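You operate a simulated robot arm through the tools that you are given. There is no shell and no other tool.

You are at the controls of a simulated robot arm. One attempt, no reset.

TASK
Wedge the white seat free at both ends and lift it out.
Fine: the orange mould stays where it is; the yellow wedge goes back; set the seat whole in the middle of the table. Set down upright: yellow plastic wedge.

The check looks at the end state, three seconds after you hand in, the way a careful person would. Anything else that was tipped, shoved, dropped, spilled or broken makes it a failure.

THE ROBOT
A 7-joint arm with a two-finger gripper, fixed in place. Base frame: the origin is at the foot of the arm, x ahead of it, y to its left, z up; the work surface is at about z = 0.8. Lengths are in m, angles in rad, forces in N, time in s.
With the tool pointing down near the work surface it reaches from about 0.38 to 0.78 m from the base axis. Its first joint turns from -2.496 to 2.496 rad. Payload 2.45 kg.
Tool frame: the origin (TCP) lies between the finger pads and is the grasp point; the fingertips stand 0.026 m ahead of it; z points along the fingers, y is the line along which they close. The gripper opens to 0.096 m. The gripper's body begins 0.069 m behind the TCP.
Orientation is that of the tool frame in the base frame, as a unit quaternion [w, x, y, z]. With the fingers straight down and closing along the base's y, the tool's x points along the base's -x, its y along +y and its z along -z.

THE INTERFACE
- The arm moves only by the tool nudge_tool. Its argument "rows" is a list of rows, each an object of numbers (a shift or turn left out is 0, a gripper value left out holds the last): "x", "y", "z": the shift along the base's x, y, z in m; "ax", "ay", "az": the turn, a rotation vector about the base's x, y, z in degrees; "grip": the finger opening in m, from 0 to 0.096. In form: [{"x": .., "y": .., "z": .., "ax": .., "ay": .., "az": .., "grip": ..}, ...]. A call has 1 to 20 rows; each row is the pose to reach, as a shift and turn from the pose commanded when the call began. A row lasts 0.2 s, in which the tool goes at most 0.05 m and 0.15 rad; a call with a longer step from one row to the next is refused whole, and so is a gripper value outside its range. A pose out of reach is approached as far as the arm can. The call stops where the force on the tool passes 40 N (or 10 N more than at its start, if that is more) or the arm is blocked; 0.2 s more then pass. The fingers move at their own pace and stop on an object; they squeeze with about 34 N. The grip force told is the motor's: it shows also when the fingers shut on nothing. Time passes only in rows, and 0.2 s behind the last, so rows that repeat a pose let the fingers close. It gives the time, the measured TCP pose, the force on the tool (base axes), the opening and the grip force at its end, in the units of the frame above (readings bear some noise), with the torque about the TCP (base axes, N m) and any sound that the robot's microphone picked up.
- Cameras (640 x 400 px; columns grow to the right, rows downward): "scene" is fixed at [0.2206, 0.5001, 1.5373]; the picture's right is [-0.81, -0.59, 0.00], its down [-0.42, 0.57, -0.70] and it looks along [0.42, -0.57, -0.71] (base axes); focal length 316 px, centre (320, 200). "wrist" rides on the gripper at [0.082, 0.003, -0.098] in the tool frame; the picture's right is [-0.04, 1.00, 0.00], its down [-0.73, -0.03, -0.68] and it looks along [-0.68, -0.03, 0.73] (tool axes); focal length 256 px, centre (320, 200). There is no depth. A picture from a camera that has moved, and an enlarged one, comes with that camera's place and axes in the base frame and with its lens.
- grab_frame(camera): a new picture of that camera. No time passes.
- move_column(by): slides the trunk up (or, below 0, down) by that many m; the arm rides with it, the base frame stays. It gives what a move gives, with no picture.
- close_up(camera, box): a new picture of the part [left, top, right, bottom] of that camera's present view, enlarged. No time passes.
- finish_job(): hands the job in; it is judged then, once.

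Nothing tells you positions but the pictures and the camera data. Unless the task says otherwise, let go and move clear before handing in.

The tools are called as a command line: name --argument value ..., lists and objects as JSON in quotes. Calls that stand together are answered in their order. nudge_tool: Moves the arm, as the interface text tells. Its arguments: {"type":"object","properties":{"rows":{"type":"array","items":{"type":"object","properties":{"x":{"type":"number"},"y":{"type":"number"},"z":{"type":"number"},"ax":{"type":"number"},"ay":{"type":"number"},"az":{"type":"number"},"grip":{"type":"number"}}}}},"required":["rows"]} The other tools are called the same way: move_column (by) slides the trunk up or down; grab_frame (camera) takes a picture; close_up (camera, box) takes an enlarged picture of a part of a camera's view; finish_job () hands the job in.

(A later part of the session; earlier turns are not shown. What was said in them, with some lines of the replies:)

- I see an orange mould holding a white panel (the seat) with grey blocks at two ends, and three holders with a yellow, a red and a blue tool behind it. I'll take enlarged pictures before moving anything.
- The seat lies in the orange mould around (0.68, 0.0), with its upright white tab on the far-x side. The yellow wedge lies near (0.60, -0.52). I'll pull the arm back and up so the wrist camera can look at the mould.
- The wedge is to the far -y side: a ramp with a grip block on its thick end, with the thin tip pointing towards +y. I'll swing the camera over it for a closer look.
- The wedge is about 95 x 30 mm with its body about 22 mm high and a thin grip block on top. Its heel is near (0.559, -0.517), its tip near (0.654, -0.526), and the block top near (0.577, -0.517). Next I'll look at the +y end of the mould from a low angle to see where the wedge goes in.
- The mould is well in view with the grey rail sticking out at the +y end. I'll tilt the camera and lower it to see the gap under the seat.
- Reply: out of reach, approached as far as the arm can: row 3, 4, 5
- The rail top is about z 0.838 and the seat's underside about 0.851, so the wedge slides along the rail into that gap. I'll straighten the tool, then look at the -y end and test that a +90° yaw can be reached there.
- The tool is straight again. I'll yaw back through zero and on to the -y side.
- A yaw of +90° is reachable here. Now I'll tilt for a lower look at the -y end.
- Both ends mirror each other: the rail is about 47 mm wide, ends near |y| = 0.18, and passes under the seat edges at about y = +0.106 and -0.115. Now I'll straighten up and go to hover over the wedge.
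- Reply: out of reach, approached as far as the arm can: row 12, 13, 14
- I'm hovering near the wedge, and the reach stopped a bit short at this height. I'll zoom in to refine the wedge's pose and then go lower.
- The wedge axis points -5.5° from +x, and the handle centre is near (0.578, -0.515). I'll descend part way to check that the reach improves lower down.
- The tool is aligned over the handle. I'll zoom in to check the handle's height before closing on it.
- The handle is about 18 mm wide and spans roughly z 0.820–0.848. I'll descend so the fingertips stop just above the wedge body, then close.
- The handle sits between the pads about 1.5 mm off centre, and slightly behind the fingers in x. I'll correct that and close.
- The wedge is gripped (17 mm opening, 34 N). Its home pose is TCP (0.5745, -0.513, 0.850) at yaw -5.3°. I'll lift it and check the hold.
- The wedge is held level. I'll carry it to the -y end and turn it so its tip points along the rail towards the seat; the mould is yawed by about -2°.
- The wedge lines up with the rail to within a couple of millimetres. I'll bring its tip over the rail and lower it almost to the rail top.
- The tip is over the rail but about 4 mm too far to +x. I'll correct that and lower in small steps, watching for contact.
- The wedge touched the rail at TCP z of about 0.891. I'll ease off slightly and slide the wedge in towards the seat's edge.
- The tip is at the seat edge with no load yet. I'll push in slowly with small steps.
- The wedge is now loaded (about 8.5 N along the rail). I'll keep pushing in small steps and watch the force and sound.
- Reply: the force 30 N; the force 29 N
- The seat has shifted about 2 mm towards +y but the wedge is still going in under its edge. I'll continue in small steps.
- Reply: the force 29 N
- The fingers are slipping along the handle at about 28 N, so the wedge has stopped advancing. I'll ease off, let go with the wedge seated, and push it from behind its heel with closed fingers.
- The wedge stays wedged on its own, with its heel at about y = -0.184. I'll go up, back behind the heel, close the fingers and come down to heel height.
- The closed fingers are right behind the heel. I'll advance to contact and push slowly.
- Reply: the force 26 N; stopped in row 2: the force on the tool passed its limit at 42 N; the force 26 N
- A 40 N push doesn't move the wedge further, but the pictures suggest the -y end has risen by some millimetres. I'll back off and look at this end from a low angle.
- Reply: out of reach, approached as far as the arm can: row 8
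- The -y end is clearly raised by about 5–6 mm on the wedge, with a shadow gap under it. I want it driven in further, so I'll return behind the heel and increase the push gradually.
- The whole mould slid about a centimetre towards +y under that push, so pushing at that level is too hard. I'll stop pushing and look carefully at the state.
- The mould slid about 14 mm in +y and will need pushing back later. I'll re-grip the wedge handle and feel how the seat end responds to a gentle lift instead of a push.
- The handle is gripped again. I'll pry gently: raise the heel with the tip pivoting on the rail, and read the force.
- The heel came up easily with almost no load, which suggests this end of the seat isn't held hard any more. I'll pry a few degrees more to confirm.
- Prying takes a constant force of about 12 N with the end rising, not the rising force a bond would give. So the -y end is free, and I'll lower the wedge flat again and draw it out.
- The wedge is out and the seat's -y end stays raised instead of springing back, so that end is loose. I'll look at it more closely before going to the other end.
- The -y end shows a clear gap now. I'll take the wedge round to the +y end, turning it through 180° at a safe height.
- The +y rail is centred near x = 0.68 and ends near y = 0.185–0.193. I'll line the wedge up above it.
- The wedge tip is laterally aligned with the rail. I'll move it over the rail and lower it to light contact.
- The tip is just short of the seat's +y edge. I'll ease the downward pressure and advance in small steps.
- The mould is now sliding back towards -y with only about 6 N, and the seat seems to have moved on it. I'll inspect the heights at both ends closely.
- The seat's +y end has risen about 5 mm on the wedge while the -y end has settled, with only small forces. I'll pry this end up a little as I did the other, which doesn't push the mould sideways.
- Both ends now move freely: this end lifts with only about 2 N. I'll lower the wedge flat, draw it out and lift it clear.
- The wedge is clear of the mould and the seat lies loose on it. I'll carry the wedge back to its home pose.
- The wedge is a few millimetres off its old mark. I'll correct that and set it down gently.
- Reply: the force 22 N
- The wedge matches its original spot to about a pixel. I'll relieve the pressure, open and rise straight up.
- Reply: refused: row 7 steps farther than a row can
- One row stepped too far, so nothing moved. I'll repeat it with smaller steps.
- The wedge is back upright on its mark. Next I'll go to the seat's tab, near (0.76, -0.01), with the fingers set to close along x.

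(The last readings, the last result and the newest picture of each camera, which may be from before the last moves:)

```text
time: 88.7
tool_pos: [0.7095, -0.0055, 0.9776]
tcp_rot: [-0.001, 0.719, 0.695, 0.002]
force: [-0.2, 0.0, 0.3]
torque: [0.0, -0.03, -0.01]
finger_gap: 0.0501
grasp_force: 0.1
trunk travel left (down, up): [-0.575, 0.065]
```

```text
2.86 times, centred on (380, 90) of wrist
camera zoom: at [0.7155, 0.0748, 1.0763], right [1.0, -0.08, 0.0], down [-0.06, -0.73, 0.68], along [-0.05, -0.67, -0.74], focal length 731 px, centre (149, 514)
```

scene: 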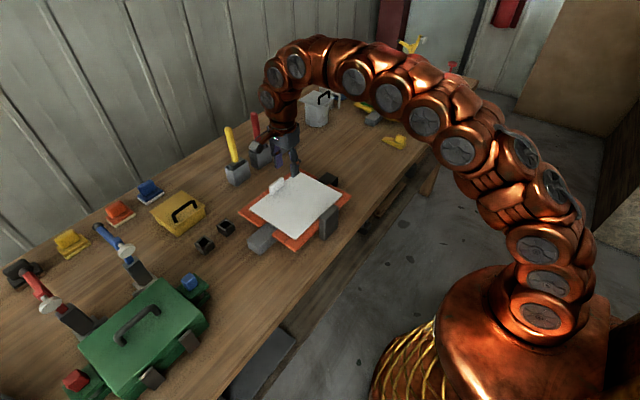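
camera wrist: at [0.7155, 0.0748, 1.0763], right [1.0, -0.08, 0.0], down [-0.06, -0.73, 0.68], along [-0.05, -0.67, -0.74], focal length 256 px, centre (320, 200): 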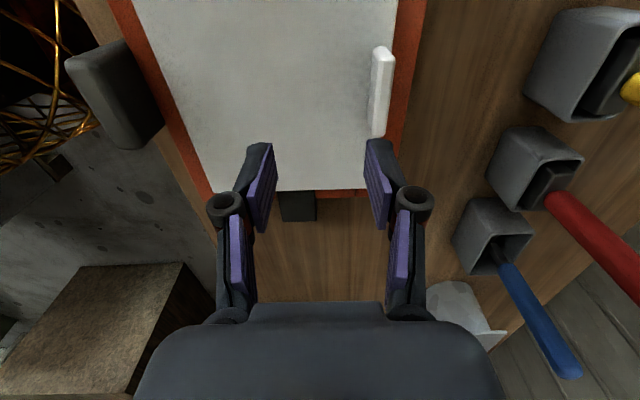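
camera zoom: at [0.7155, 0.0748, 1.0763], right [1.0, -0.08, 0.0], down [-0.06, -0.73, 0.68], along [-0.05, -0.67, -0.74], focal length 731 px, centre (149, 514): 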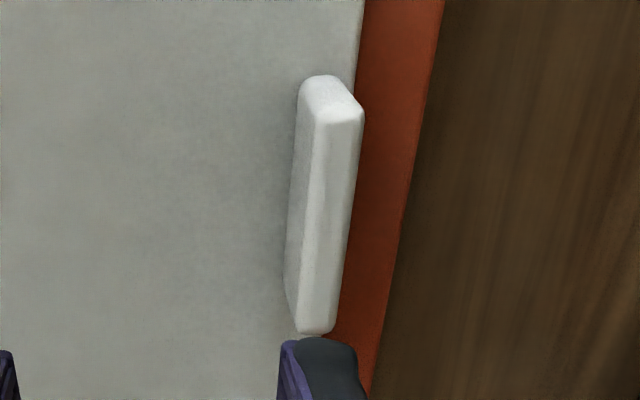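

The tab is at about x = 0.756, y from -0.033 to 0.022, with its top near z = 0.892. I'll move above it and check alignment before descending.

nudge_tool --rows '[{"x": 0.015, "z": -0.012}, {"x": 0.03, "z": -0.024}, {"x": 0.0465, "z": -0.036}, {"x": 0.0465, "z": -0.036}]'

close_up --camera "wrist" --box '[240, 50, 400, 240]'

close_up --camera "scene" --box '[230, 130, 330, 220]'

```text
time: 89.7
tool_pos: [0.7549, -0.0062, 0.9428]
tcp_rot: [-0.002, 0.72, 0.694, 0.0]
force: [0.2, 0.0, 0.9]
torque: [0.04, 0.01, 0.01]
finger_gap: 0.05
grasp_force: 0.0
trunk travel left (down, up): [-0.575, 0.065]
```

```text
2.11 times, centred on (320, 145) of wrist
camera zoom: at [0.7623, 0.0731, 1.0398], right [1.0, -0.07, 0.0], down [-0.05, -0.73, 0.68], along [-0.05, -0.67, -0.74], focal length 539 px, centre (320, 316)
```

zoom: 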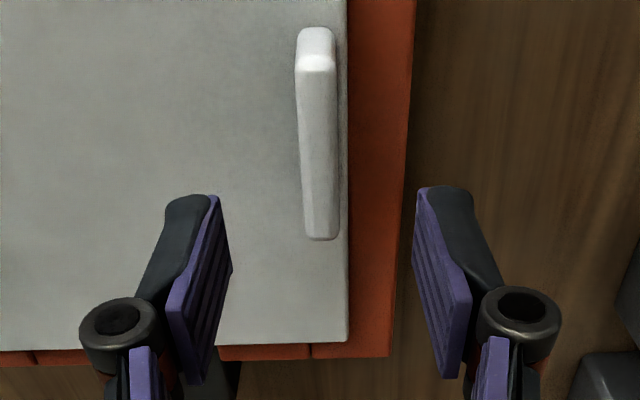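

```text
4.44 times, centred on (280, 175) of scene
camera zoom: at [0.2206, 0.5001, 1.5373], right [-0.81, -0.59, 0.0], down [-0.42, 0.57, -0.7], along [0.42, -0.57, -0.71], focal length 1406 px, centre (498, 311)
```

zoom: 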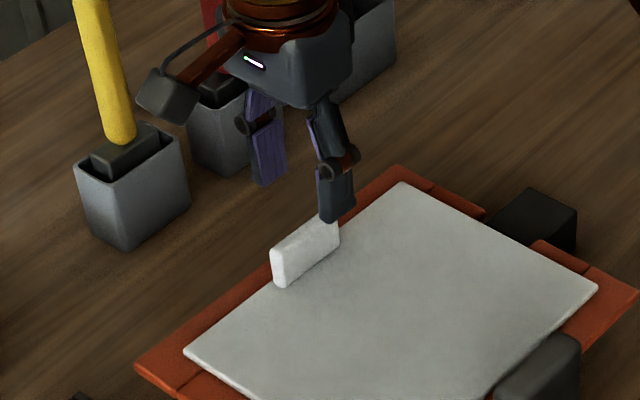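

Alignment is good to within a few millimetres. I'll descend and close on the tab.

nudge_tool --rows '[{"x": 0.001, "y": 0.004, "z": -0.015, "grip": 0.05}, {"x": 0.001, "y": 0.004, "z": -0.035, "grip": 0.05}, {"x": 0.001, "y": 0.004, "z": -0.05, "grip": 0.05}, {"x": 0.001, "y": 0.004, "z": -0.054, "grip": 0.05}]'

close_up --camera "wrist" --box '[240, 50, 400, 240]'

close_up --camera "scene" --box '[230, 130, 330, 220]'

```text
time: 90.7
tool_pos: [0.7566, -0.0029, 0.8883]
tcp_rot: [-0.001, 0.719, 0.695, 0.001]
force: [-0.4, -0.6, -0.3]
torque: [0.01, 0.0, -0.04]
finger_gap: 0.0499
grasp_force: 0.0
trunk travel left (down, up): [-0.575, 0.065]
```

```text
2.11 times, centred on (320, 145) of wrist
camera zoom: at [0.763, 0.0774, 0.9857], right [1.0, -0.07, 0.0], down [-0.05, -0.73, 0.68], along [-0.05, -0.67, -0.74], focal length 539 px, centre (320, 316)
```

zoom: 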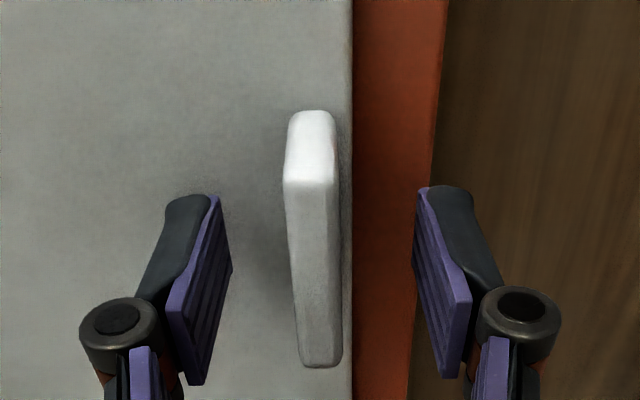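

```text
4.44 times, centred on (280, 175) of scene
camera zoom: at [0.2206, 0.5001, 1.5373], right [-0.81, -0.59, 0.0], down [-0.42, 0.57, -0.7], along [0.42, -0.57, -0.71], focal length 1406 px, centre (498, 311)
```

zoom: 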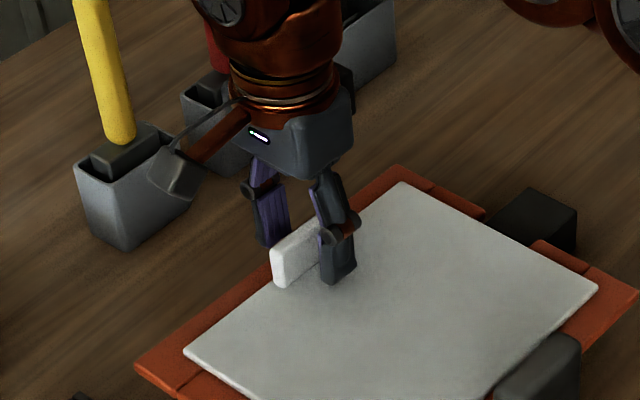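

The fingers straddle the tab just above the plate. Closing now.

nudge_tool --rows '[{"grip": 0.0}, {"grip": 0.0}, {"grip": 0.0}, {"grip": 0.0}]'

close_up --camera "scene" --box '[230, 130, 330, 220]'

```text
time: 91.7
tool_pos: [0.757, -0.0026, 0.8878]
tcp_rot: [-0.002, 0.719, 0.695, 0.001]
force: [0.9, -0.1, -1.0]
torque: [-0.01, 0.0, 0.03]
finger_gap: 0.0114
grasp_force: 33.7
trunk travel left (down, up): [-0.575, 0.065]
```

```text
4.44 times, centred on (280, 175) of scene
camera zoom: at [0.2206, 0.5001, 1.5373], right [-0.81, -0.59, 0.0], down [-0.42, 0.57, -0.7], along [0.42, -0.57, -0.71], focal length 1406 px, centre (498, 311)
```

zoom: 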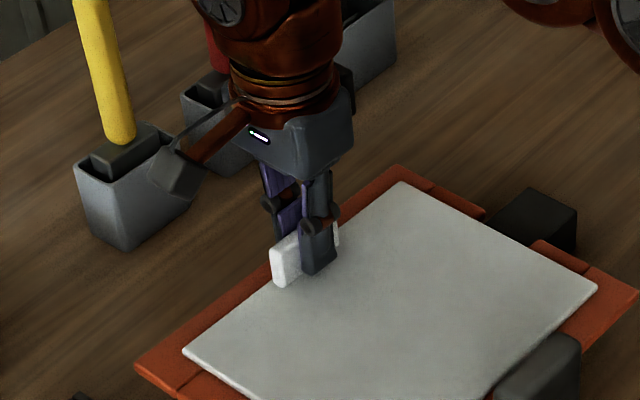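

The tab is gripped (11 mm). I'll lift 2 mm at a time and read the force to be sure nothing is still stuck.

nudge_tool --rows '[{"z": 0.001}, {"z": 0.002}, {"z": 0.002}]'

nudge_tool --rows '[{"z": 0.001}, {"z": 0.002}, {"z": 0.003}]'

close_up --camera "scene" --box '[230, 150, 360, 260]'

```text
time: 92.5
tool_pos: [0.7554, -0.0027, 0.891]
tcp_rot: [-0.002, 0.719, 0.695, 0.0]
force: [-0.1, -0.5, -0.2]
torque: [0.02, 0.01, -0.01]
finger_gap: 0.0119
grasp_force: 33.7
trunk travel left (down, up): [-0.575, 0.065]
```

```text
time: 93.3
tool_pos: [0.755, -0.0031, 0.8933]
tcp_rot: [-0.003, 0.72, 0.694, 0.001]
force: [-0.1, -0.2, -3.4]
torque: [0.0, -0.21, 0.02]
finger_gap: 0.0113
grasp_force: 34.1
trunk travel left (down, up): [-0.575, 0.065]
```

```text
3.64 times, centred on (295, 205) of scene
camera zoom: at [0.2206, 0.5001, 1.5373], right [-0.81, -0.59, 0.0], down [-0.42, 0.57, -0.7], along [0.42, -0.57, -0.71], focal length 1151 px, centre (411, 182)
```

zoom: 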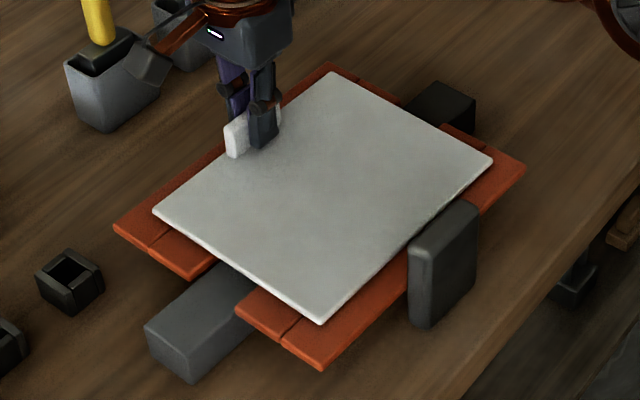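

The load is only a few newtons, the weight of a loose seat. I'll keep lifting.

nudge_tool --rows '[{"z": 0.003}, {"z": 0.006}, {"z": 0.01}]'

close_up --camera "scene" --box '[230, 150, 360, 260]'

```text
time: 94.1
tool_pos: [0.7565, -0.0017, 0.9026]
tcp_rot: [-0.002, 0.719, 0.695, 0.001]
force: [0.0, 1.0, -3.0]
torque: [-0.02, -0.26, 0.01]
finger_gap: 0.0119
grasp_force: 33.6
trunk travel left (down, up): [-0.575, 0.065]
```

```text
3.64 times, centred on (295, 205) of scene
camera zoom: at [0.2206, 0.5001, 1.5373], right [-0.81, -0.59, 0.0], down [-0.42, 0.57, -0.7], along [0.42, -0.57, -0.71], focal length 1151 px, centre (411, 182)
```

zoom: 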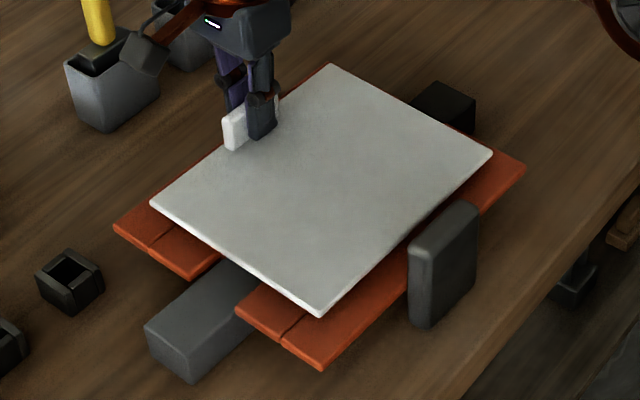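

The seat is clear of the mould and weighs about 3 N. I'll raise it further and draw it slightly towards the robot.

nudge_tool --rows '[{"z": 0.012}, {"z": 0.025}, {"z": 0.038}, {"x": -0.01, "z": 0.05}, {"x": -0.025, "z": 0.06}, {"x": -0.04, "z": 0.07}, {"x": -0.055, "z": 0.08}]'

grab_frame --camera "scene"

grab_frame --camera "wrist"

```text
time: 95.7
tool_pos: [0.701, -0.0031, 0.9827]
tcp_rot: [-0.001, 0.719, 0.695, 0.0]
force: [0.8, 0.4, -4.1]
torque: [-0.01, -0.21, 0.02]
finger_gap: 0.0116
grasp_force: 33.8
trunk travel left (down, up): [-0.575, 0.065]
```

```text
taken
```

scene: 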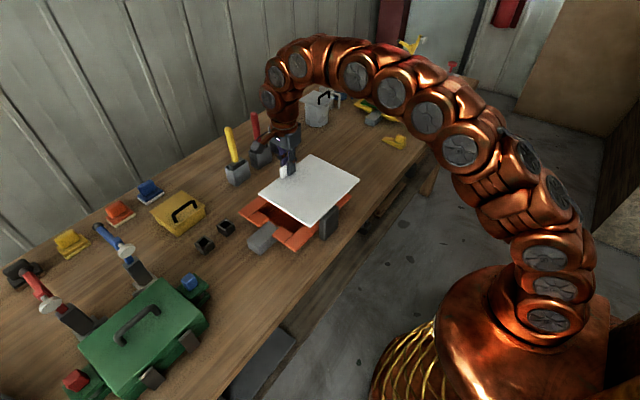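

```text
taken
camera wrist: at [0.708, 0.0775, 1.0799], right [1.0, -0.07, 0.0], down [-0.05, -0.74, 0.68], along [-0.05, -0.67, -0.74], focal length 256 px, centre (320, 200)
```

wrist: 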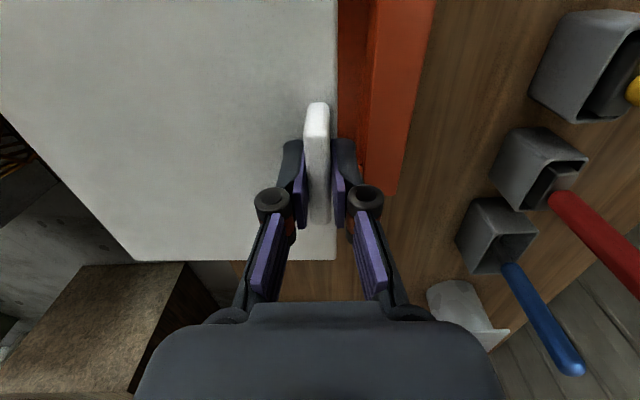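

The seat came out whole and hangs level. I'll carry it to the open middle area while turning it 92°, so it ends square with its centre near (0.70, -0.34).

nudge_tool --rows '[{"y": -0.018, "az": 6.57}, {"y": -0.036, "az": 13.14}, {"y": -0.054, "az": 19.7}, {"y": -0.072, "az": 26.3}, {"y": -0.09, "az": 32.9}, {"y": -0.108, "az": 39.4}, {"y": -0.126, "az": 46}, {"y": -0.144, "az": 52.6}, {"y": -0.162, "az": 59.1}, {"y": -0.18, "az": 65.7}, {"y": -0.198, "az": 72.3}, {"y": -0.216, "az": 78.9}, {"y": -0.234, "az": 85.4}, {"y": -0.252, "az": 92}, {"y": -0.252, "az": 92}]'

grab_frame --camera "scene"

grab_frame --camera "wrist"

```text
time: 98.9
tool_pos: [0.7008, -0.2554, 0.9835]
tcp_rot: [-0.003, -0.001, 1.0, -0.001]
force: [0.0, -0.4, -3.8]
torque: [0.23, 0.0, 0.0]
finger_gap: 0.0115
grasp_force: 34.0
trunk travel left (down, up): [-0.575, 0.065]
```

```text
taken
```

scene: 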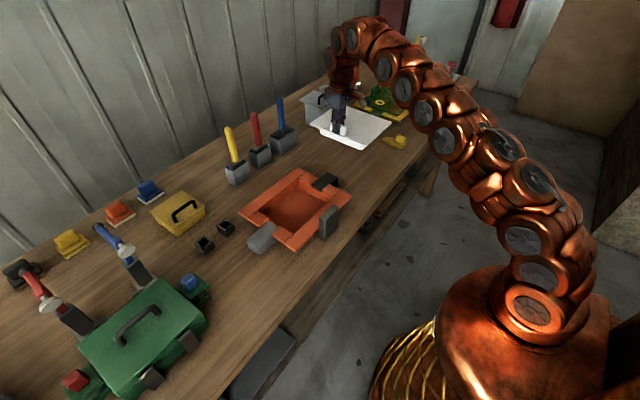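

```text
taken
camera wrist: at [0.6203, -0.2523, 1.0809], right [0.04, 1.0, 0.0], down [0.74, -0.03, 0.68], along [0.68, -0.03, -0.74], focal length 256 px, centre (320, 200)
```

wrist: 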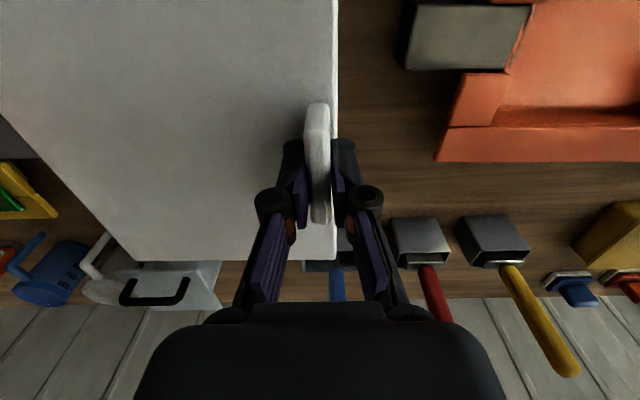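

The seat is level over the clear area and the empty mould is visible behind it. I'll lower it most of the way and check the clearances.

nudge_tool --rows '[{"z": -0.03}, {"z": -0.06}, {"z": -0.085}, {"z": -0.105}, {"z": -0.12}, {"z": -0.125}, {"z": -0.125}]'

close_up --camera "scene" --box '[290, 80, 450, 200]'

grab_frame --camera "wrist"

```text
time: 100.1
tool_pos: [0.7019, -0.255, 0.8741]
tcp_rot: [0.004, -0.001, 1.0, -0.005]
force: [-5.3, 0.9, 29.3]
torque: [-0.18, 1.16, -0.07]
finger_gap: 0.0118
grasp_force: 33.9
trunk travel left (down, up): [-0.575, 0.065]
stopped in row 6: the force on the tool passed its limit at 69 N (the readings are from after the stop); the commanded pose is now the measured one
```

```text
3.33 times, centred on (370, 140) of scene
camera zoom: at [0.2206, 0.5001, 1.5373], right [-0.81, -0.59, 0.0], down [-0.42, 0.57, -0.7], along [0.42, -0.57, -0.71], focal length 1055 px, centre (153, 400)
```

zoom: 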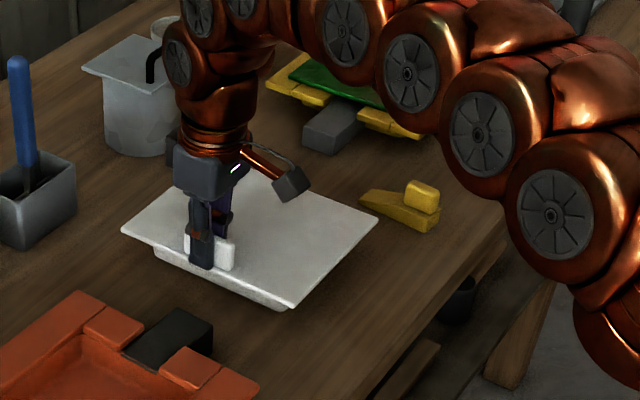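

```text
taken
camera wrist: at [0.6209, -0.2513, 0.9701], right [0.04, 1.0, -0.01], down [0.73, -0.02, 0.69], along [0.68, -0.03, -0.73], focal length 256 px, centre (320, 200)
```

wrist: 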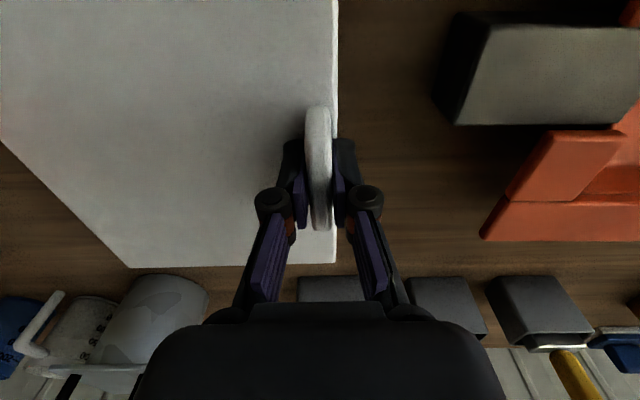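

The seat has a deeper underside than I assumed and it touched down at TCP z of about 0.874. I'll relieve the pressure in small steps and check it sits flat and intact.

nudge_tool --rows '[{"z": 0.001}, {"z": 0.002}, {"z": 0.003}]'

close_up --camera "scene" --box '[310, 110, 400, 180]'

```text
time: 100.9
tool_pos: [0.7022, -0.254, 0.8724]
tcp_rot: [0.002, -0.001, 1.0, -0.004]
force: [0.5, -4.8, 20.8]
torque: [-0.37, -0.85, -0.08]
finger_gap: 0.0113
grasp_force: 34.0
trunk travel left (down, up): [-0.575, 0.065]
```

```text
5.71 times, centred on (355, 145) of scene
camera zoom: at [0.2206, 0.5001, 1.5373], right [-0.81, -0.59, 0.0], down [-0.42, 0.57, -0.7], along [0.42, -0.57, -0.71], focal length 1808 px, centre (120, 514)
```

zoom: 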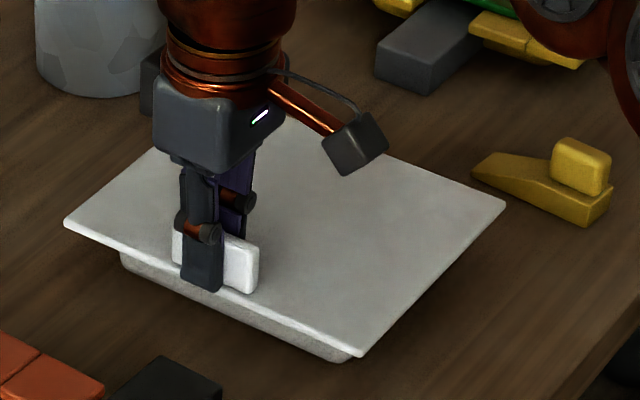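

nudge_tool --rows '[{"z": 0.0015}, {"z": 0.0025}, {"z": 0.0025}]'

```text
time: 101.7
tool_pos: [0.702, -0.2533, 0.8746]
tcp_rot: [-0.001, 0.0, 1.0, -0.002]
force: [0.1, -0.8, -1.5]
torque: [0.04, -0.05, -0.06]
finger_gap: 0.0118
grasp_force: 34.8
trunk travel left (down, up): [-0.575, 0.065]
```

The load is nearly neutral, so the seat is resting on the table. I'll open the fingers and rise straight up.

nudge_tool --rows '[{"z": -0.0005, "grip": 0.012}, {"z": -0.0005, "grip": 0.04}, {"z": -0.0005, "grip": 0.04}, {"z": -0.0005, "grip": 0.04}, {"z": 0.02, "grip": 0.04}, {"z": 0.05, "grip": 0.04}, {"z": 0.09, "grip": 0.04}]'

grab_frame --camera "scene"

close_up --camera "scene" --box '[290, 90, 430, 195]'

```text
time: 103.3
tool_pos: [0.7054, -0.2535, 0.9654]
tcp_rot: [0.002, -0.001, 1.0, -0.003]
force: [0.3, -0.1, -0.1]
torque: [0.0, 0.01, -0.01]
finger_gap: 0.0401
grasp_force: 0.0
trunk travel left (down, up): [-0.575, 0.065]
```

```text
taken
```

scene: 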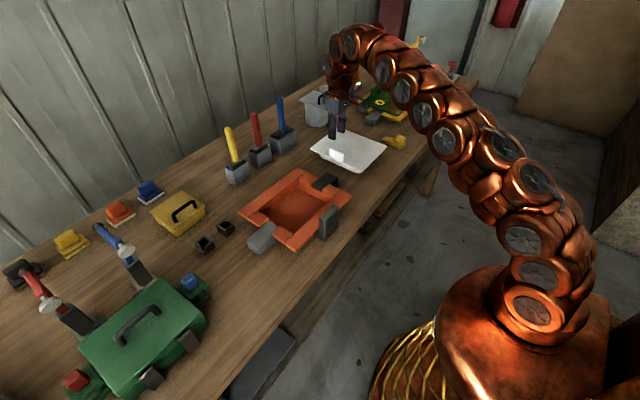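

```text
3.81 times, centred on (360, 142) of scene
camera zoom: at [0.2206, 0.5001, 1.5373], right [-0.81, -0.59, 0.0], down [-0.42, 0.57, -0.7], along [0.42, -0.57, -0.71], focal length 1206 px, centre (168, 419)
```

zoom: 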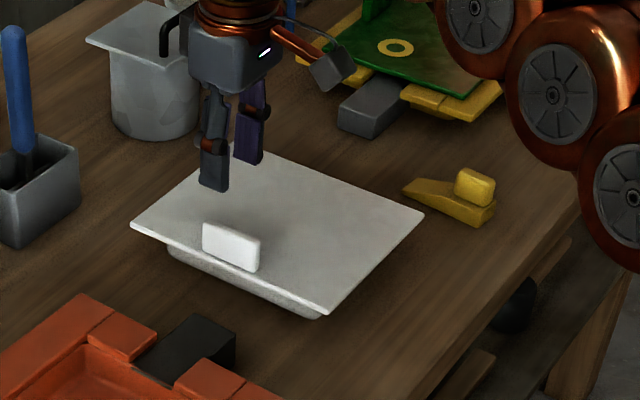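

The seat sits flat and whole in the clear middle area. Now I'll compare the mould's position with the first picture, using the same close-up box.

close_up --camera "scene" --box '[230, 155, 360, 255]'

close_up --camera "scene" --box '[210, 110, 370, 260]'

```text
4.00 times, centred on (295, 205) of scene
camera zoom: at [0.2206, 0.5001, 1.5373], right [-0.81, -0.59, 0.0], down [-0.42, 0.57, -0.7], along [0.42, -0.57, -0.71], focal length 1266 px, centre (420, 180)
```

zoom: 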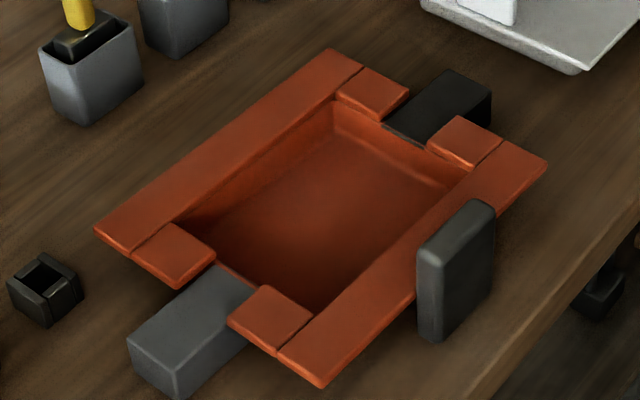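

```text
2.67 times, centred on (290, 185) of scene
camera zoom: at [0.2206, 0.5001, 1.5373], right [-0.81, -0.59, 0.0], down [-0.42, 0.57, -0.7], along [0.42, -0.57, -0.71], focal length 844 px, centre (400, 240)
```

zoom: 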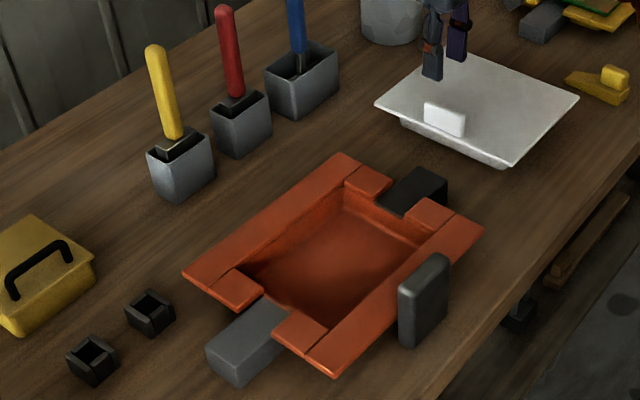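

The mould is still about 8 mm too far in +y with no noticeable rotation. I'll go round to its +y end and nudge it back with closed fingers against the rail's end face.

nudge_tool --rows '[{"x": -0.004, "y": 0.03, "z": 0.02, "az": -7.1, "grip": 0.0}, {"x": -0.008, "y": 0.07, "z": 0.04, "az": -14.2, "grip": 0.0}, {"x": -0.012, "y": 0.11, "z": 0.04, "az": -21.2, "grip": 0.0}, {"x": -0.016, "y": 0.15, "z": 0.04, "az": -28.3, "grip": 0.0}, {"x": -0.02, "y": 0.19, "z": 0.04, "az": -35.4, "grip": 0.0}, {"x": -0.024, "y": 0.23, "z": 0.04, "az": -42.5, "grip": 0.0}, {"x": -0.028, "y": 0.27, "z": 0.04, "az": -49.5, "grip": 0.0}, {"x": -0.03, "y": 0.31, "z": 0.04, "az": -56.6, "grip": 0.0}, {"x": -0.032, "y": 0.35, "z": 0.035, "az": -63.7, "grip": 0.0}, {"x": -0.032, "y": 0.39, "z": 0.03, "az": -70.8, "grip": 0.0}, {"x": -0.032, "y": 0.43, "z": 0.025, "az": -77.8, "grip": 0.0}, {"x": -0.03, "y": 0.47, "z": 0.02, "az": -84.9, "grip": 0.0}, {"x": -0.027, "y": 0.5, "z": 0.01, "az": -92, "grip": 0.0}]'

grab_frame --camera "wrist"

close_up --camera "scene" --box '[200, 150, 360, 280]'

```text
time: 106.1
tool_pos: [0.6759, 0.2463, 0.9743]
tcp_rot: [-0.001, 0.719, 0.695, -0.003]
force: [-0.7, -0.5, 0.4]
torque: [0.02, -0.01, -0.02]
finger_gap: 0.0
grasp_force: 29.2
trunk travel left (down, up): [-0.575, 0.065]
```

```text
taken
camera wrist: at [0.6833, 0.3276, 1.0721], right [1.0, -0.08, 0.0], down [-0.05, -0.73, 0.68], along [-0.05, -0.68, -0.73], focal length 256 px, centre (320, 200)
```

wrist: 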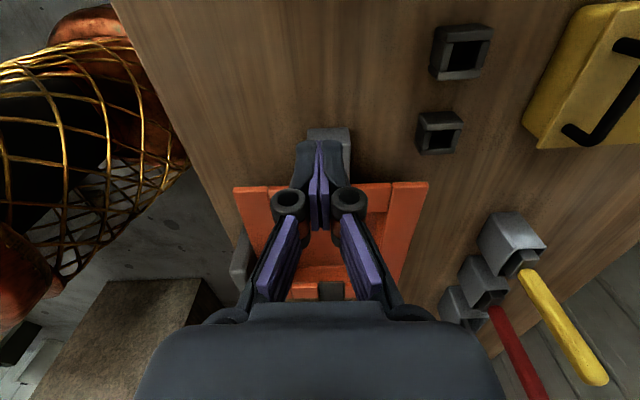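

```text
3.08 times, centred on (280, 215) of scene
camera zoom: at [0.2206, 0.5001, 1.5373], right [-0.81, -0.59, 0.0], down [-0.42, 0.57, -0.7], along [0.42, -0.57, -0.71], focal length 974 px, centre (443, 154)
```

zoom: 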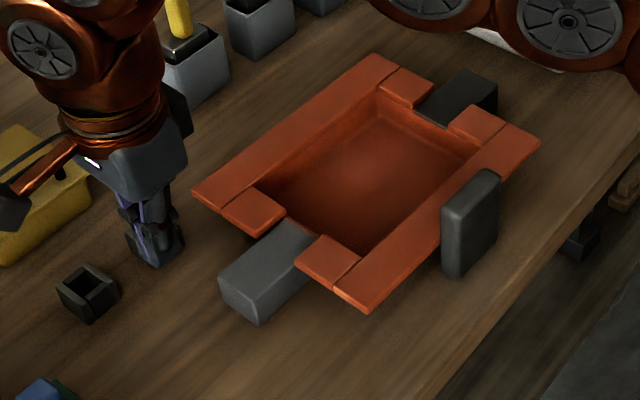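

nudge_tool --rows '[{"x": 0.003, "y": -0.005, "z": -0.03}, {"x": 0.006, "y": -0.01, "z": -0.07}, {"x": 0.006, "y": -0.01, "z": -0.11}, {"x": 0.006, "y": -0.01, "z": -0.135}, {"x": 0.006, "y": -0.01, "z": -0.135}]'

close_up --camera "wrist" --box '[240, 100, 420, 300]'

close_up --camera "scene" --box '[200, 150, 360, 280]'

```text
time: 107.3
tool_pos: [0.683, 0.2339, 0.8398]
tcp_rot: [-0.001, 0.719, 0.695, -0.003]
force: [-0.7, -0.4, -1.0]
torque: [-0.01, -0.01, 0.01]
finger_gap: 0.0
grasp_force: 28.3
trunk travel left (down, up): [-0.575, 0.065]
```

```text
2.00 times, centred on (330, 200) of wrist
camera zoom: at [0.6903, 0.3158, 0.9375], right [1.0, -0.07, 0.0], down [-0.05, -0.73, 0.68], along [-0.05, -0.68, -0.73], focal length 512 px, centre (300, 200)
```

zoom: 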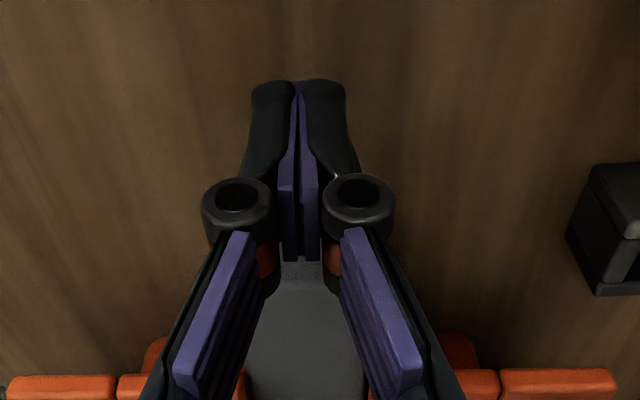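

```text
3.08 times, centred on (280, 215) of scene
camera zoom: at [0.2206, 0.5001, 1.5373], right [-0.81, -0.59, 0.0], down [-0.42, 0.57, -0.7], along [0.42, -0.57, -0.71], focal length 974 px, centre (443, 154)
```

zoom: 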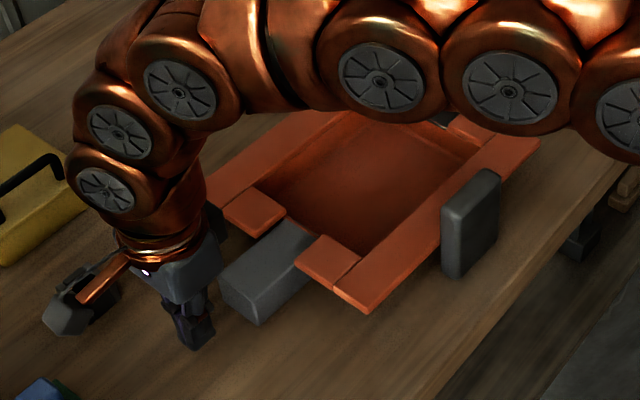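

Lined up with the rail end. I'll approach, then push very slowly and check along the way.

nudge_tool --rows '[{"y": -0.012}, {"y": -0.024}, {"y": -0.03}, {"y": -0.032}, {"y": -0.034}, {"y": -0.035}, {"y": -0.036}, {"y": -0.037}]'

close_up --camera "scene" --box '[230, 155, 360, 255]'

```text
time: 109.1
tool_pos: [0.6807, 0.1986, 0.84]
tcp_rot: [-0.001, 0.718, 0.696, -0.003]
force: [-0.4, 5.9, 0.0]
torque: [0.14, 0.02, -0.04]
finger_gap: 0.0062
grasp_force: 29.1
trunk travel left (down, up): [-0.575, 0.065]
```

```text
4.00 times, centred on (295, 205) of scene
camera zoom: at [0.2206, 0.5001, 1.5373], right [-0.81, -0.59, 0.0], down [-0.42, 0.57, -0.7], along [0.42, -0.57, -0.71], focal length 1266 px, centre (420, 180)
```

zoom: 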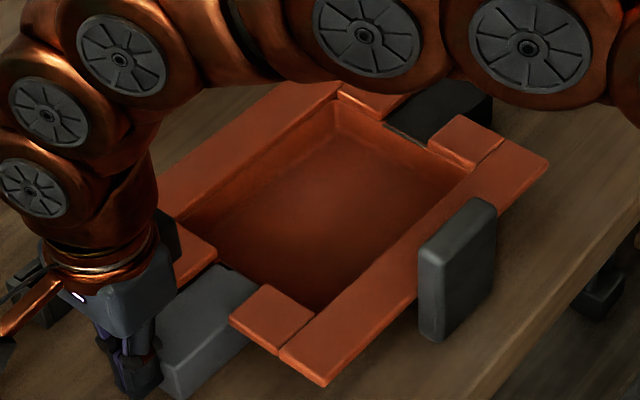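

nudge_tool --rows '[{"y": -0.001}, {"y": -0.002}, {"y": -0.003}, {"y": -0.003}]'

close_up --camera "scene" --box '[230, 155, 360, 255]'

```text
time: 110.1
tool_pos: [0.6826, 0.1971, 0.8411]
tcp_rot: [-0.001, 0.718, 0.696, -0.003]
force: [1.2, 4.8, 3.1]
torque: [0.12, 0.03, 0.0]
finger_gap: 0.0
grasp_force: 28.6
trunk travel left (down, up): [-0.575, 0.065]
```

```text
4.00 times, centred on (295, 205) of scene
camera zoom: at [0.2206, 0.5001, 1.5373], right [-0.81, -0.59, 0.0], down [-0.42, 0.57, -0.7], along [0.42, -0.57, -0.71], focal length 1266 px, centre (420, 180)
```

zoom: 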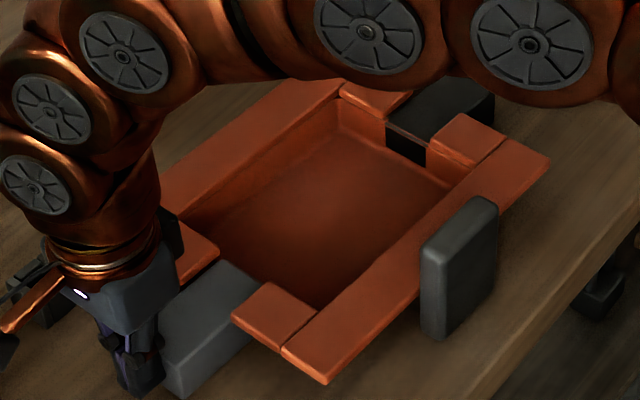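

Something at the -y side of the cavity looks different after that push. I'll zoom in before going on.

close_up --camera "scene" --box '[305, 165, 365, 215]'

close_up --camera "scene" --box '[255, 205, 325, 260]'

close_up --camera "wrist" --box '[240, 100, 420, 300]'

```text
8.00 times, centred on (335, 190) of scene
camera zoom: at [0.2206, 0.5001, 1.5373], right [-0.81, -0.59, 0.0], down [-0.42, 0.57, -0.7], along [0.42, -0.57, -0.71], focal length 2532 px, centre (200, 280)
```

zoom: 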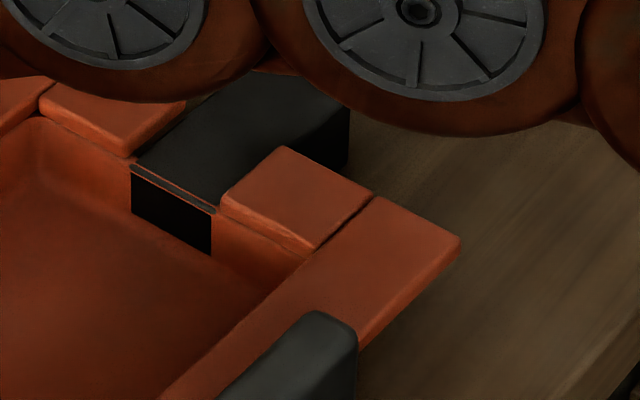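

```text
7.27 times, centred on (290, 232) of scene
camera zoom: at [0.2206, 0.5001, 1.5373], right [-0.81, -0.59, 0.0], down [-0.42, 0.57, -0.7], along [0.42, -0.57, -0.71], focal length 2301 px, centre (538, -36)
```

zoom: 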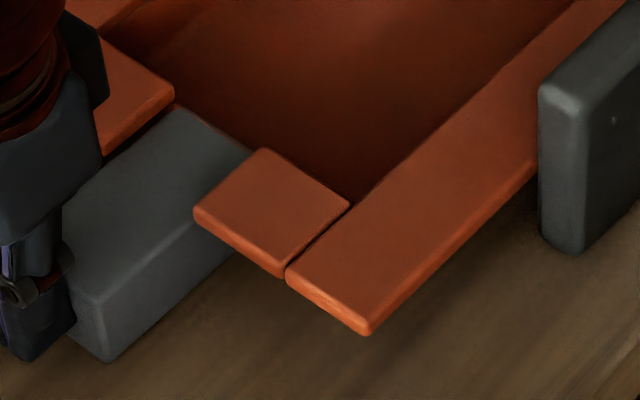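

```text
2.00 times, centred on (330, 200) of wrist
camera zoom: at [0.6891, 0.2775, 0.9377], right [1.0, -0.07, 0.0], down [-0.05, -0.73, 0.68], along [-0.05, -0.68, -0.73], focal length 512 px, centre (300, 200)
```

zoom: 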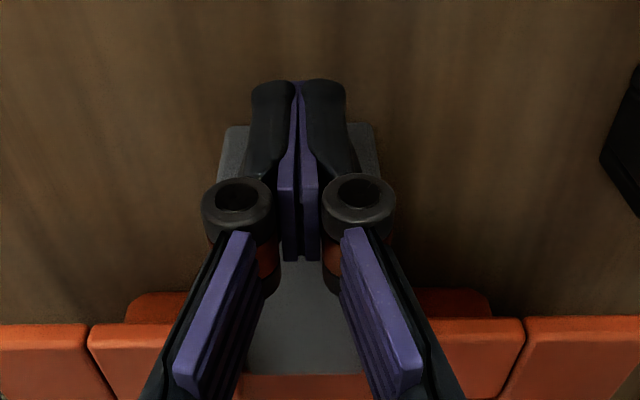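

close_up --camera "scene" --box '[235, 180, 325, 255]'

close_up --camera "scene" --box '[280, 140, 370, 210]'

```text
5.33 times, centred on (280, 218) of scene
camera zoom: at [0.2206, 0.5001, 1.5373], right [-0.81, -0.59, 0.0], down [-0.42, 0.57, -0.7], along [0.42, -0.57, -0.71], focal length 1688 px, centre (533, 107)
```

zoom: 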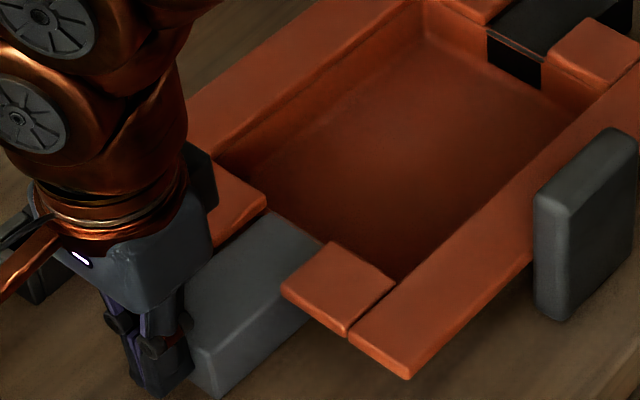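

```text
5.71 times, centred on (325, 175) of scene
camera zoom: at [0.2206, 0.5001, 1.5373], right [-0.81, -0.59, 0.0], down [-0.42, 0.57, -0.7], along [0.42, -0.57, -0.71], focal length 1808 px, centre (291, 343)
```

zoom: 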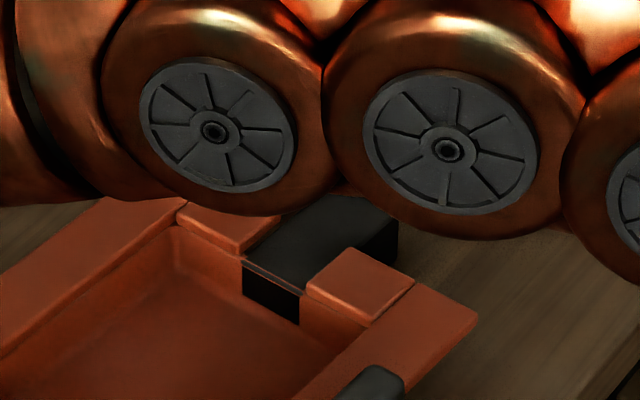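

The mould has about 3 mm left to go. I'll give it that last nudge slowly.

nudge_tool --rows '[{"y": -0.001}, {"y": -0.002}, {"y": -0.003}, {"y": -0.003}]'

close_up --camera "scene" --box '[235, 180, 325, 255]'

close_up --camera "scene" --box '[280, 140, 370, 210]'

```text
time: 111.1
tool_pos: [0.6813, 0.1941, 0.8409]
tcp_rot: [-0.001, 0.719, 0.695, -0.004]
force: [0.5, 3.6, -0.3]
torque: [0.07, 0.02, -0.03]
finger_gap: 0.0
grasp_force: 28.7
trunk travel left (down, up): [-0.575, 0.065]
```

```text
5.33 times, centred on (280, 218) of scene
camera zoom: at [0.2206, 0.5001, 1.5373], right [-0.81, -0.59, 0.0], down [-0.42, 0.57, -0.7], along [0.42, -0.57, -0.71], focal length 1688 px, centre (533, 107)
```

zoom: 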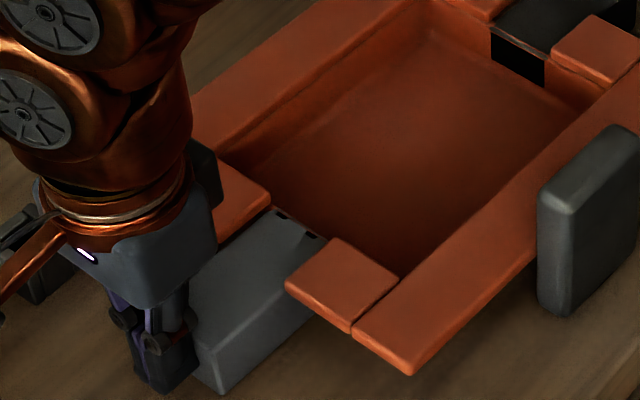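

```text
5.71 times, centred on (325, 175) of scene
camera zoom: at [0.2206, 0.5001, 1.5373], right [-0.81, -0.59, 0.0], down [-0.42, 0.57, -0.7], along [0.42, -0.57, -0.71], focal length 1808 px, centre (291, 343)
```

zoom: 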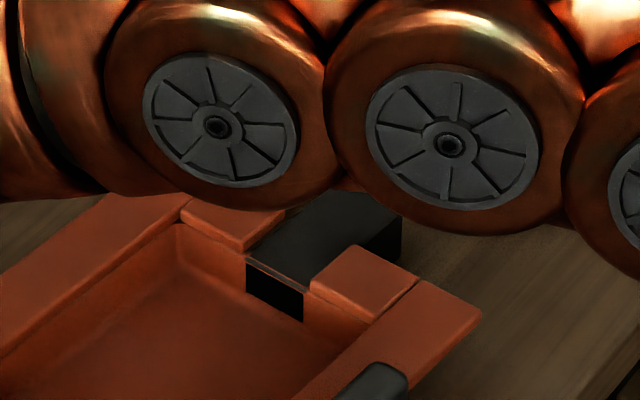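

The mould now matches its original position to about a millimetre. I'll back straight off, rise, and do a full check.

nudge_tool --rows '[{"y": 0.01}, {"y": 0.025}, {"y": 0.035, "z": 0.02}, {"y": 0.035, "z": 0.06}, {"y": 0.035, "z": 0.1}, {"x": -0.02, "y": 0.035, "z": 0.14}, {"x": -0.05, "y": 0.035, "z": 0.17}, {"x": -0.08, "y": 0.035, "z": 0.2}, {"x": -0.12, "y": 0.035, "z": 0.22}]'

grab_frame --camera "scene"

grab_frame --camera "wrist"

```text
time: 113.1
tool_pos: [0.5607, 0.2285, 1.0593]
tcp_rot: [-0.001, 0.72, 0.694, -0.004]
force: [1.2, 0.3, -1.7]
torque: [0.03, 0.04, 0.01]
finger_gap: 0.0
grasp_force: 28.3
trunk travel left (down, up): [-0.575, 0.065]
```

```text
taken
```

scene: 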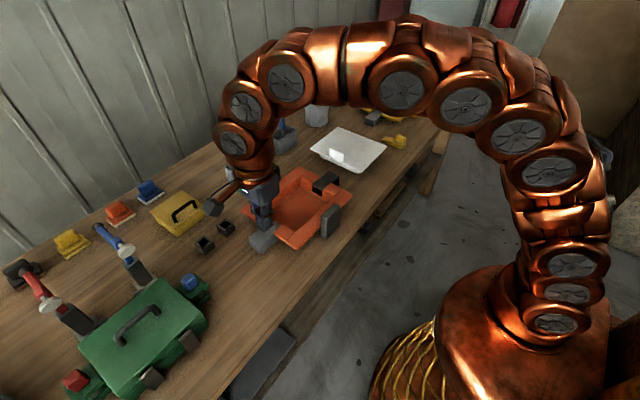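

```text
taken
camera wrist: at [0.5678, 0.3093, 1.1567], right [1.0, -0.07, -0.01], down [-0.05, -0.73, 0.68], along [-0.06, -0.68, -0.73], focal length 256 px, centre (320, 200)
```

wrist: 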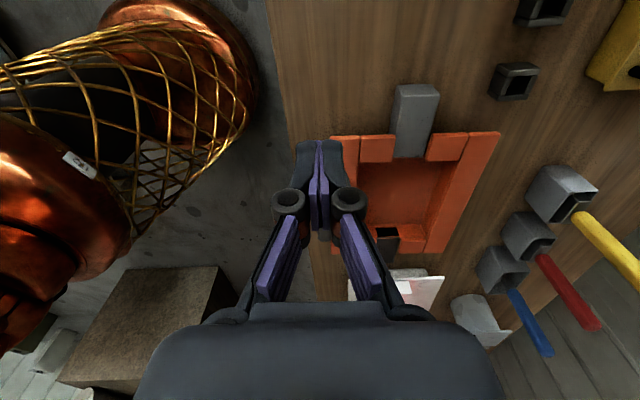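

nudge_tool --rows '[{"x": -0.008, "y": -0.018, "z": 0.005, "az": 7.1, "grip": 0.09}, {"x": -0.016, "y": -0.036, "z": 0.01, "az": 14.2, "grip": 0.09}, {"x": -0.024, "y": -0.054, "z": 0.015, "az": 21.2, "grip": 0.09}, {"x": -0.032, "y": -0.072, "z": 0.02, "az": 28.3, "grip": 0.09}, {"x": -0.04, "y": -0.09, "z": 0.025, "az": 35.4, "grip": 0.09}, {"x": -0.048, "y": -0.108, "z": 0.03, "az": 42.5, "grip": 0.09}, {"x": -0.056, "y": -0.126, "z": 0.035, "az": 49.5, "grip": 0.09}, {"x": -0.064, "y": -0.144, "z": 0.04, "az": 56.6, "grip": 0.09}, {"x": -0.072, "y": -0.162, "z": 0.045, "az": 63.7, "grip": 0.09}, {"x": -0.08, "y": -0.18, "z": 0.05, "az": 70.8, "grip": 0.09}, {"x": -0.09, "y": -0.2, "z": 0.055, "az": 77.8, "grip": 0.09}, {"x": -0.1, "y": -0.215, "z": 0.06, "az": 84.9, "grip": 0.09}, {"x": -0.11, "y": -0.228, "z": 0.06, "az": 92, "grip": 0.09}]'

grab_frame --camera "scene"

grab_frame --camera "wrist"

close_up --camera "scene" --box '[230, 155, 360, 255]'

close_up --camera "scene" --box '[290, 90, 430, 195]'

```text
time: 115.9
tool_pos: [0.4521, 0.0006, 1.1209]
tcp_rot: [0.002, -0.002, 1.0, -0.002]
force: [-0.2, -0.6, -0.3]
torque: [-0.01, 0.02, 0.01]
finger_gap: 0.0901
grasp_force: 0.1
trunk travel left (down, up): [-0.575, 0.065]
```

```text
taken
```

scene: 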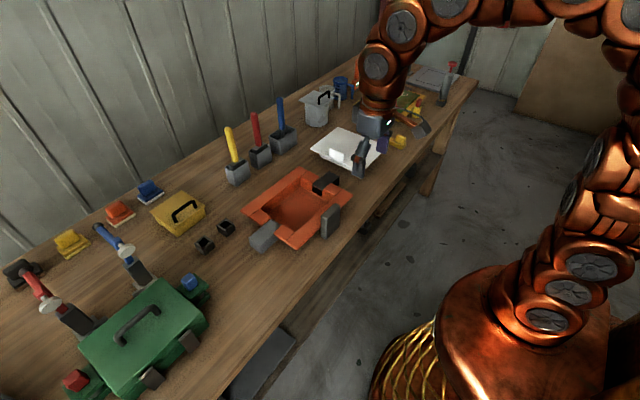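

```text
taken
camera wrist: at [0.3708, 0.0028, 1.2174], right [0.04, 1.0, 0.0], down [0.73, -0.02, 0.68], along [0.68, -0.03, -0.73], focal length 256 px, centre (320, 200)
```

wrist: 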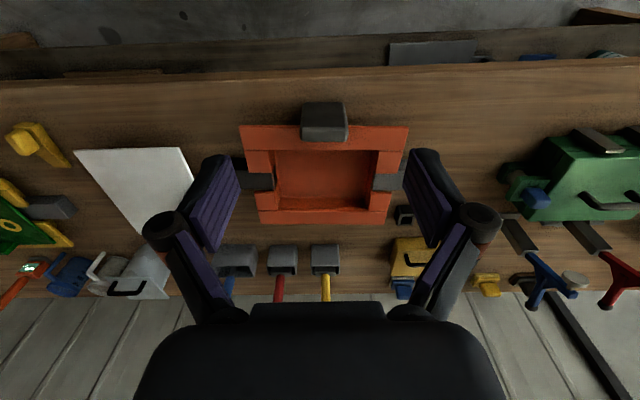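

```text
4.00 times, centred on (295, 205) of scene
camera zoom: at [0.2206, 0.5001, 1.5373], right [-0.81, -0.59, 0.0], down [-0.42, 0.57, -0.7], along [0.42, -0.57, -0.71], focal length 1266 px, centre (420, 180)
```

zoom: 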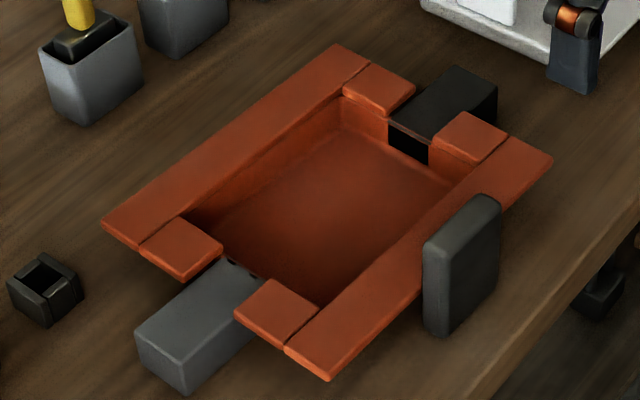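

```text
3.81 times, centred on (360, 142) of scene
camera zoom: at [0.2206, 0.5001, 1.5373], right [-0.81, -0.59, 0.0], down [-0.42, 0.57, -0.7], along [0.42, -0.57, -0.71], focal length 1206 px, centre (168, 419)
```

zoom: 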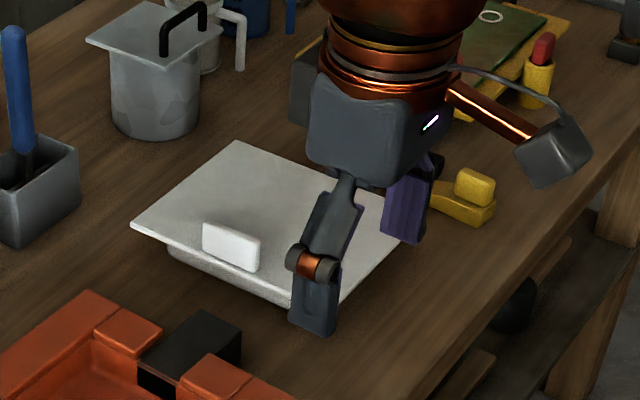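

The mould corners match the first picture to about 1–2 px. The wedge is upright on its mark, the seat lies flat and whole in the clear middle area, and the arm is clear with its gripper empty. I'm handing in.

finish_job

```text
The job is handed in.
```

The white seat is out of the mould, whole, and lying flat in the open area in the middle of the table. I've handed the job in, but I haven't seen the verdict.

- **Seat:** it came free at both ends with the yellow wedge and lifted out with a load of only a few newtons. Its centre is at about (0.70, -0.34). I read "middle of the table" as the clear space between the orange mould and the green one. The table's exact centre is further back and partly taken up by the mould.
- **Set-down:** the seat touched the table harder than I intended, with a brief 69 N peak. Its underside is deeper than I had assumed. The pictures show no damage.
- **Orange mould:** it did not stay still the whole time. Pushing the wedge from behind slid it about 14 mm towards +y. I pushed it back, and its corners now match the first picture to about 1–2 mm.
- **Yellow wedge:** it is back upright on its original spot, within a pixel or two in the pictures.

I saw nothing else disturbed, and the arm is clear with the gripper empty.
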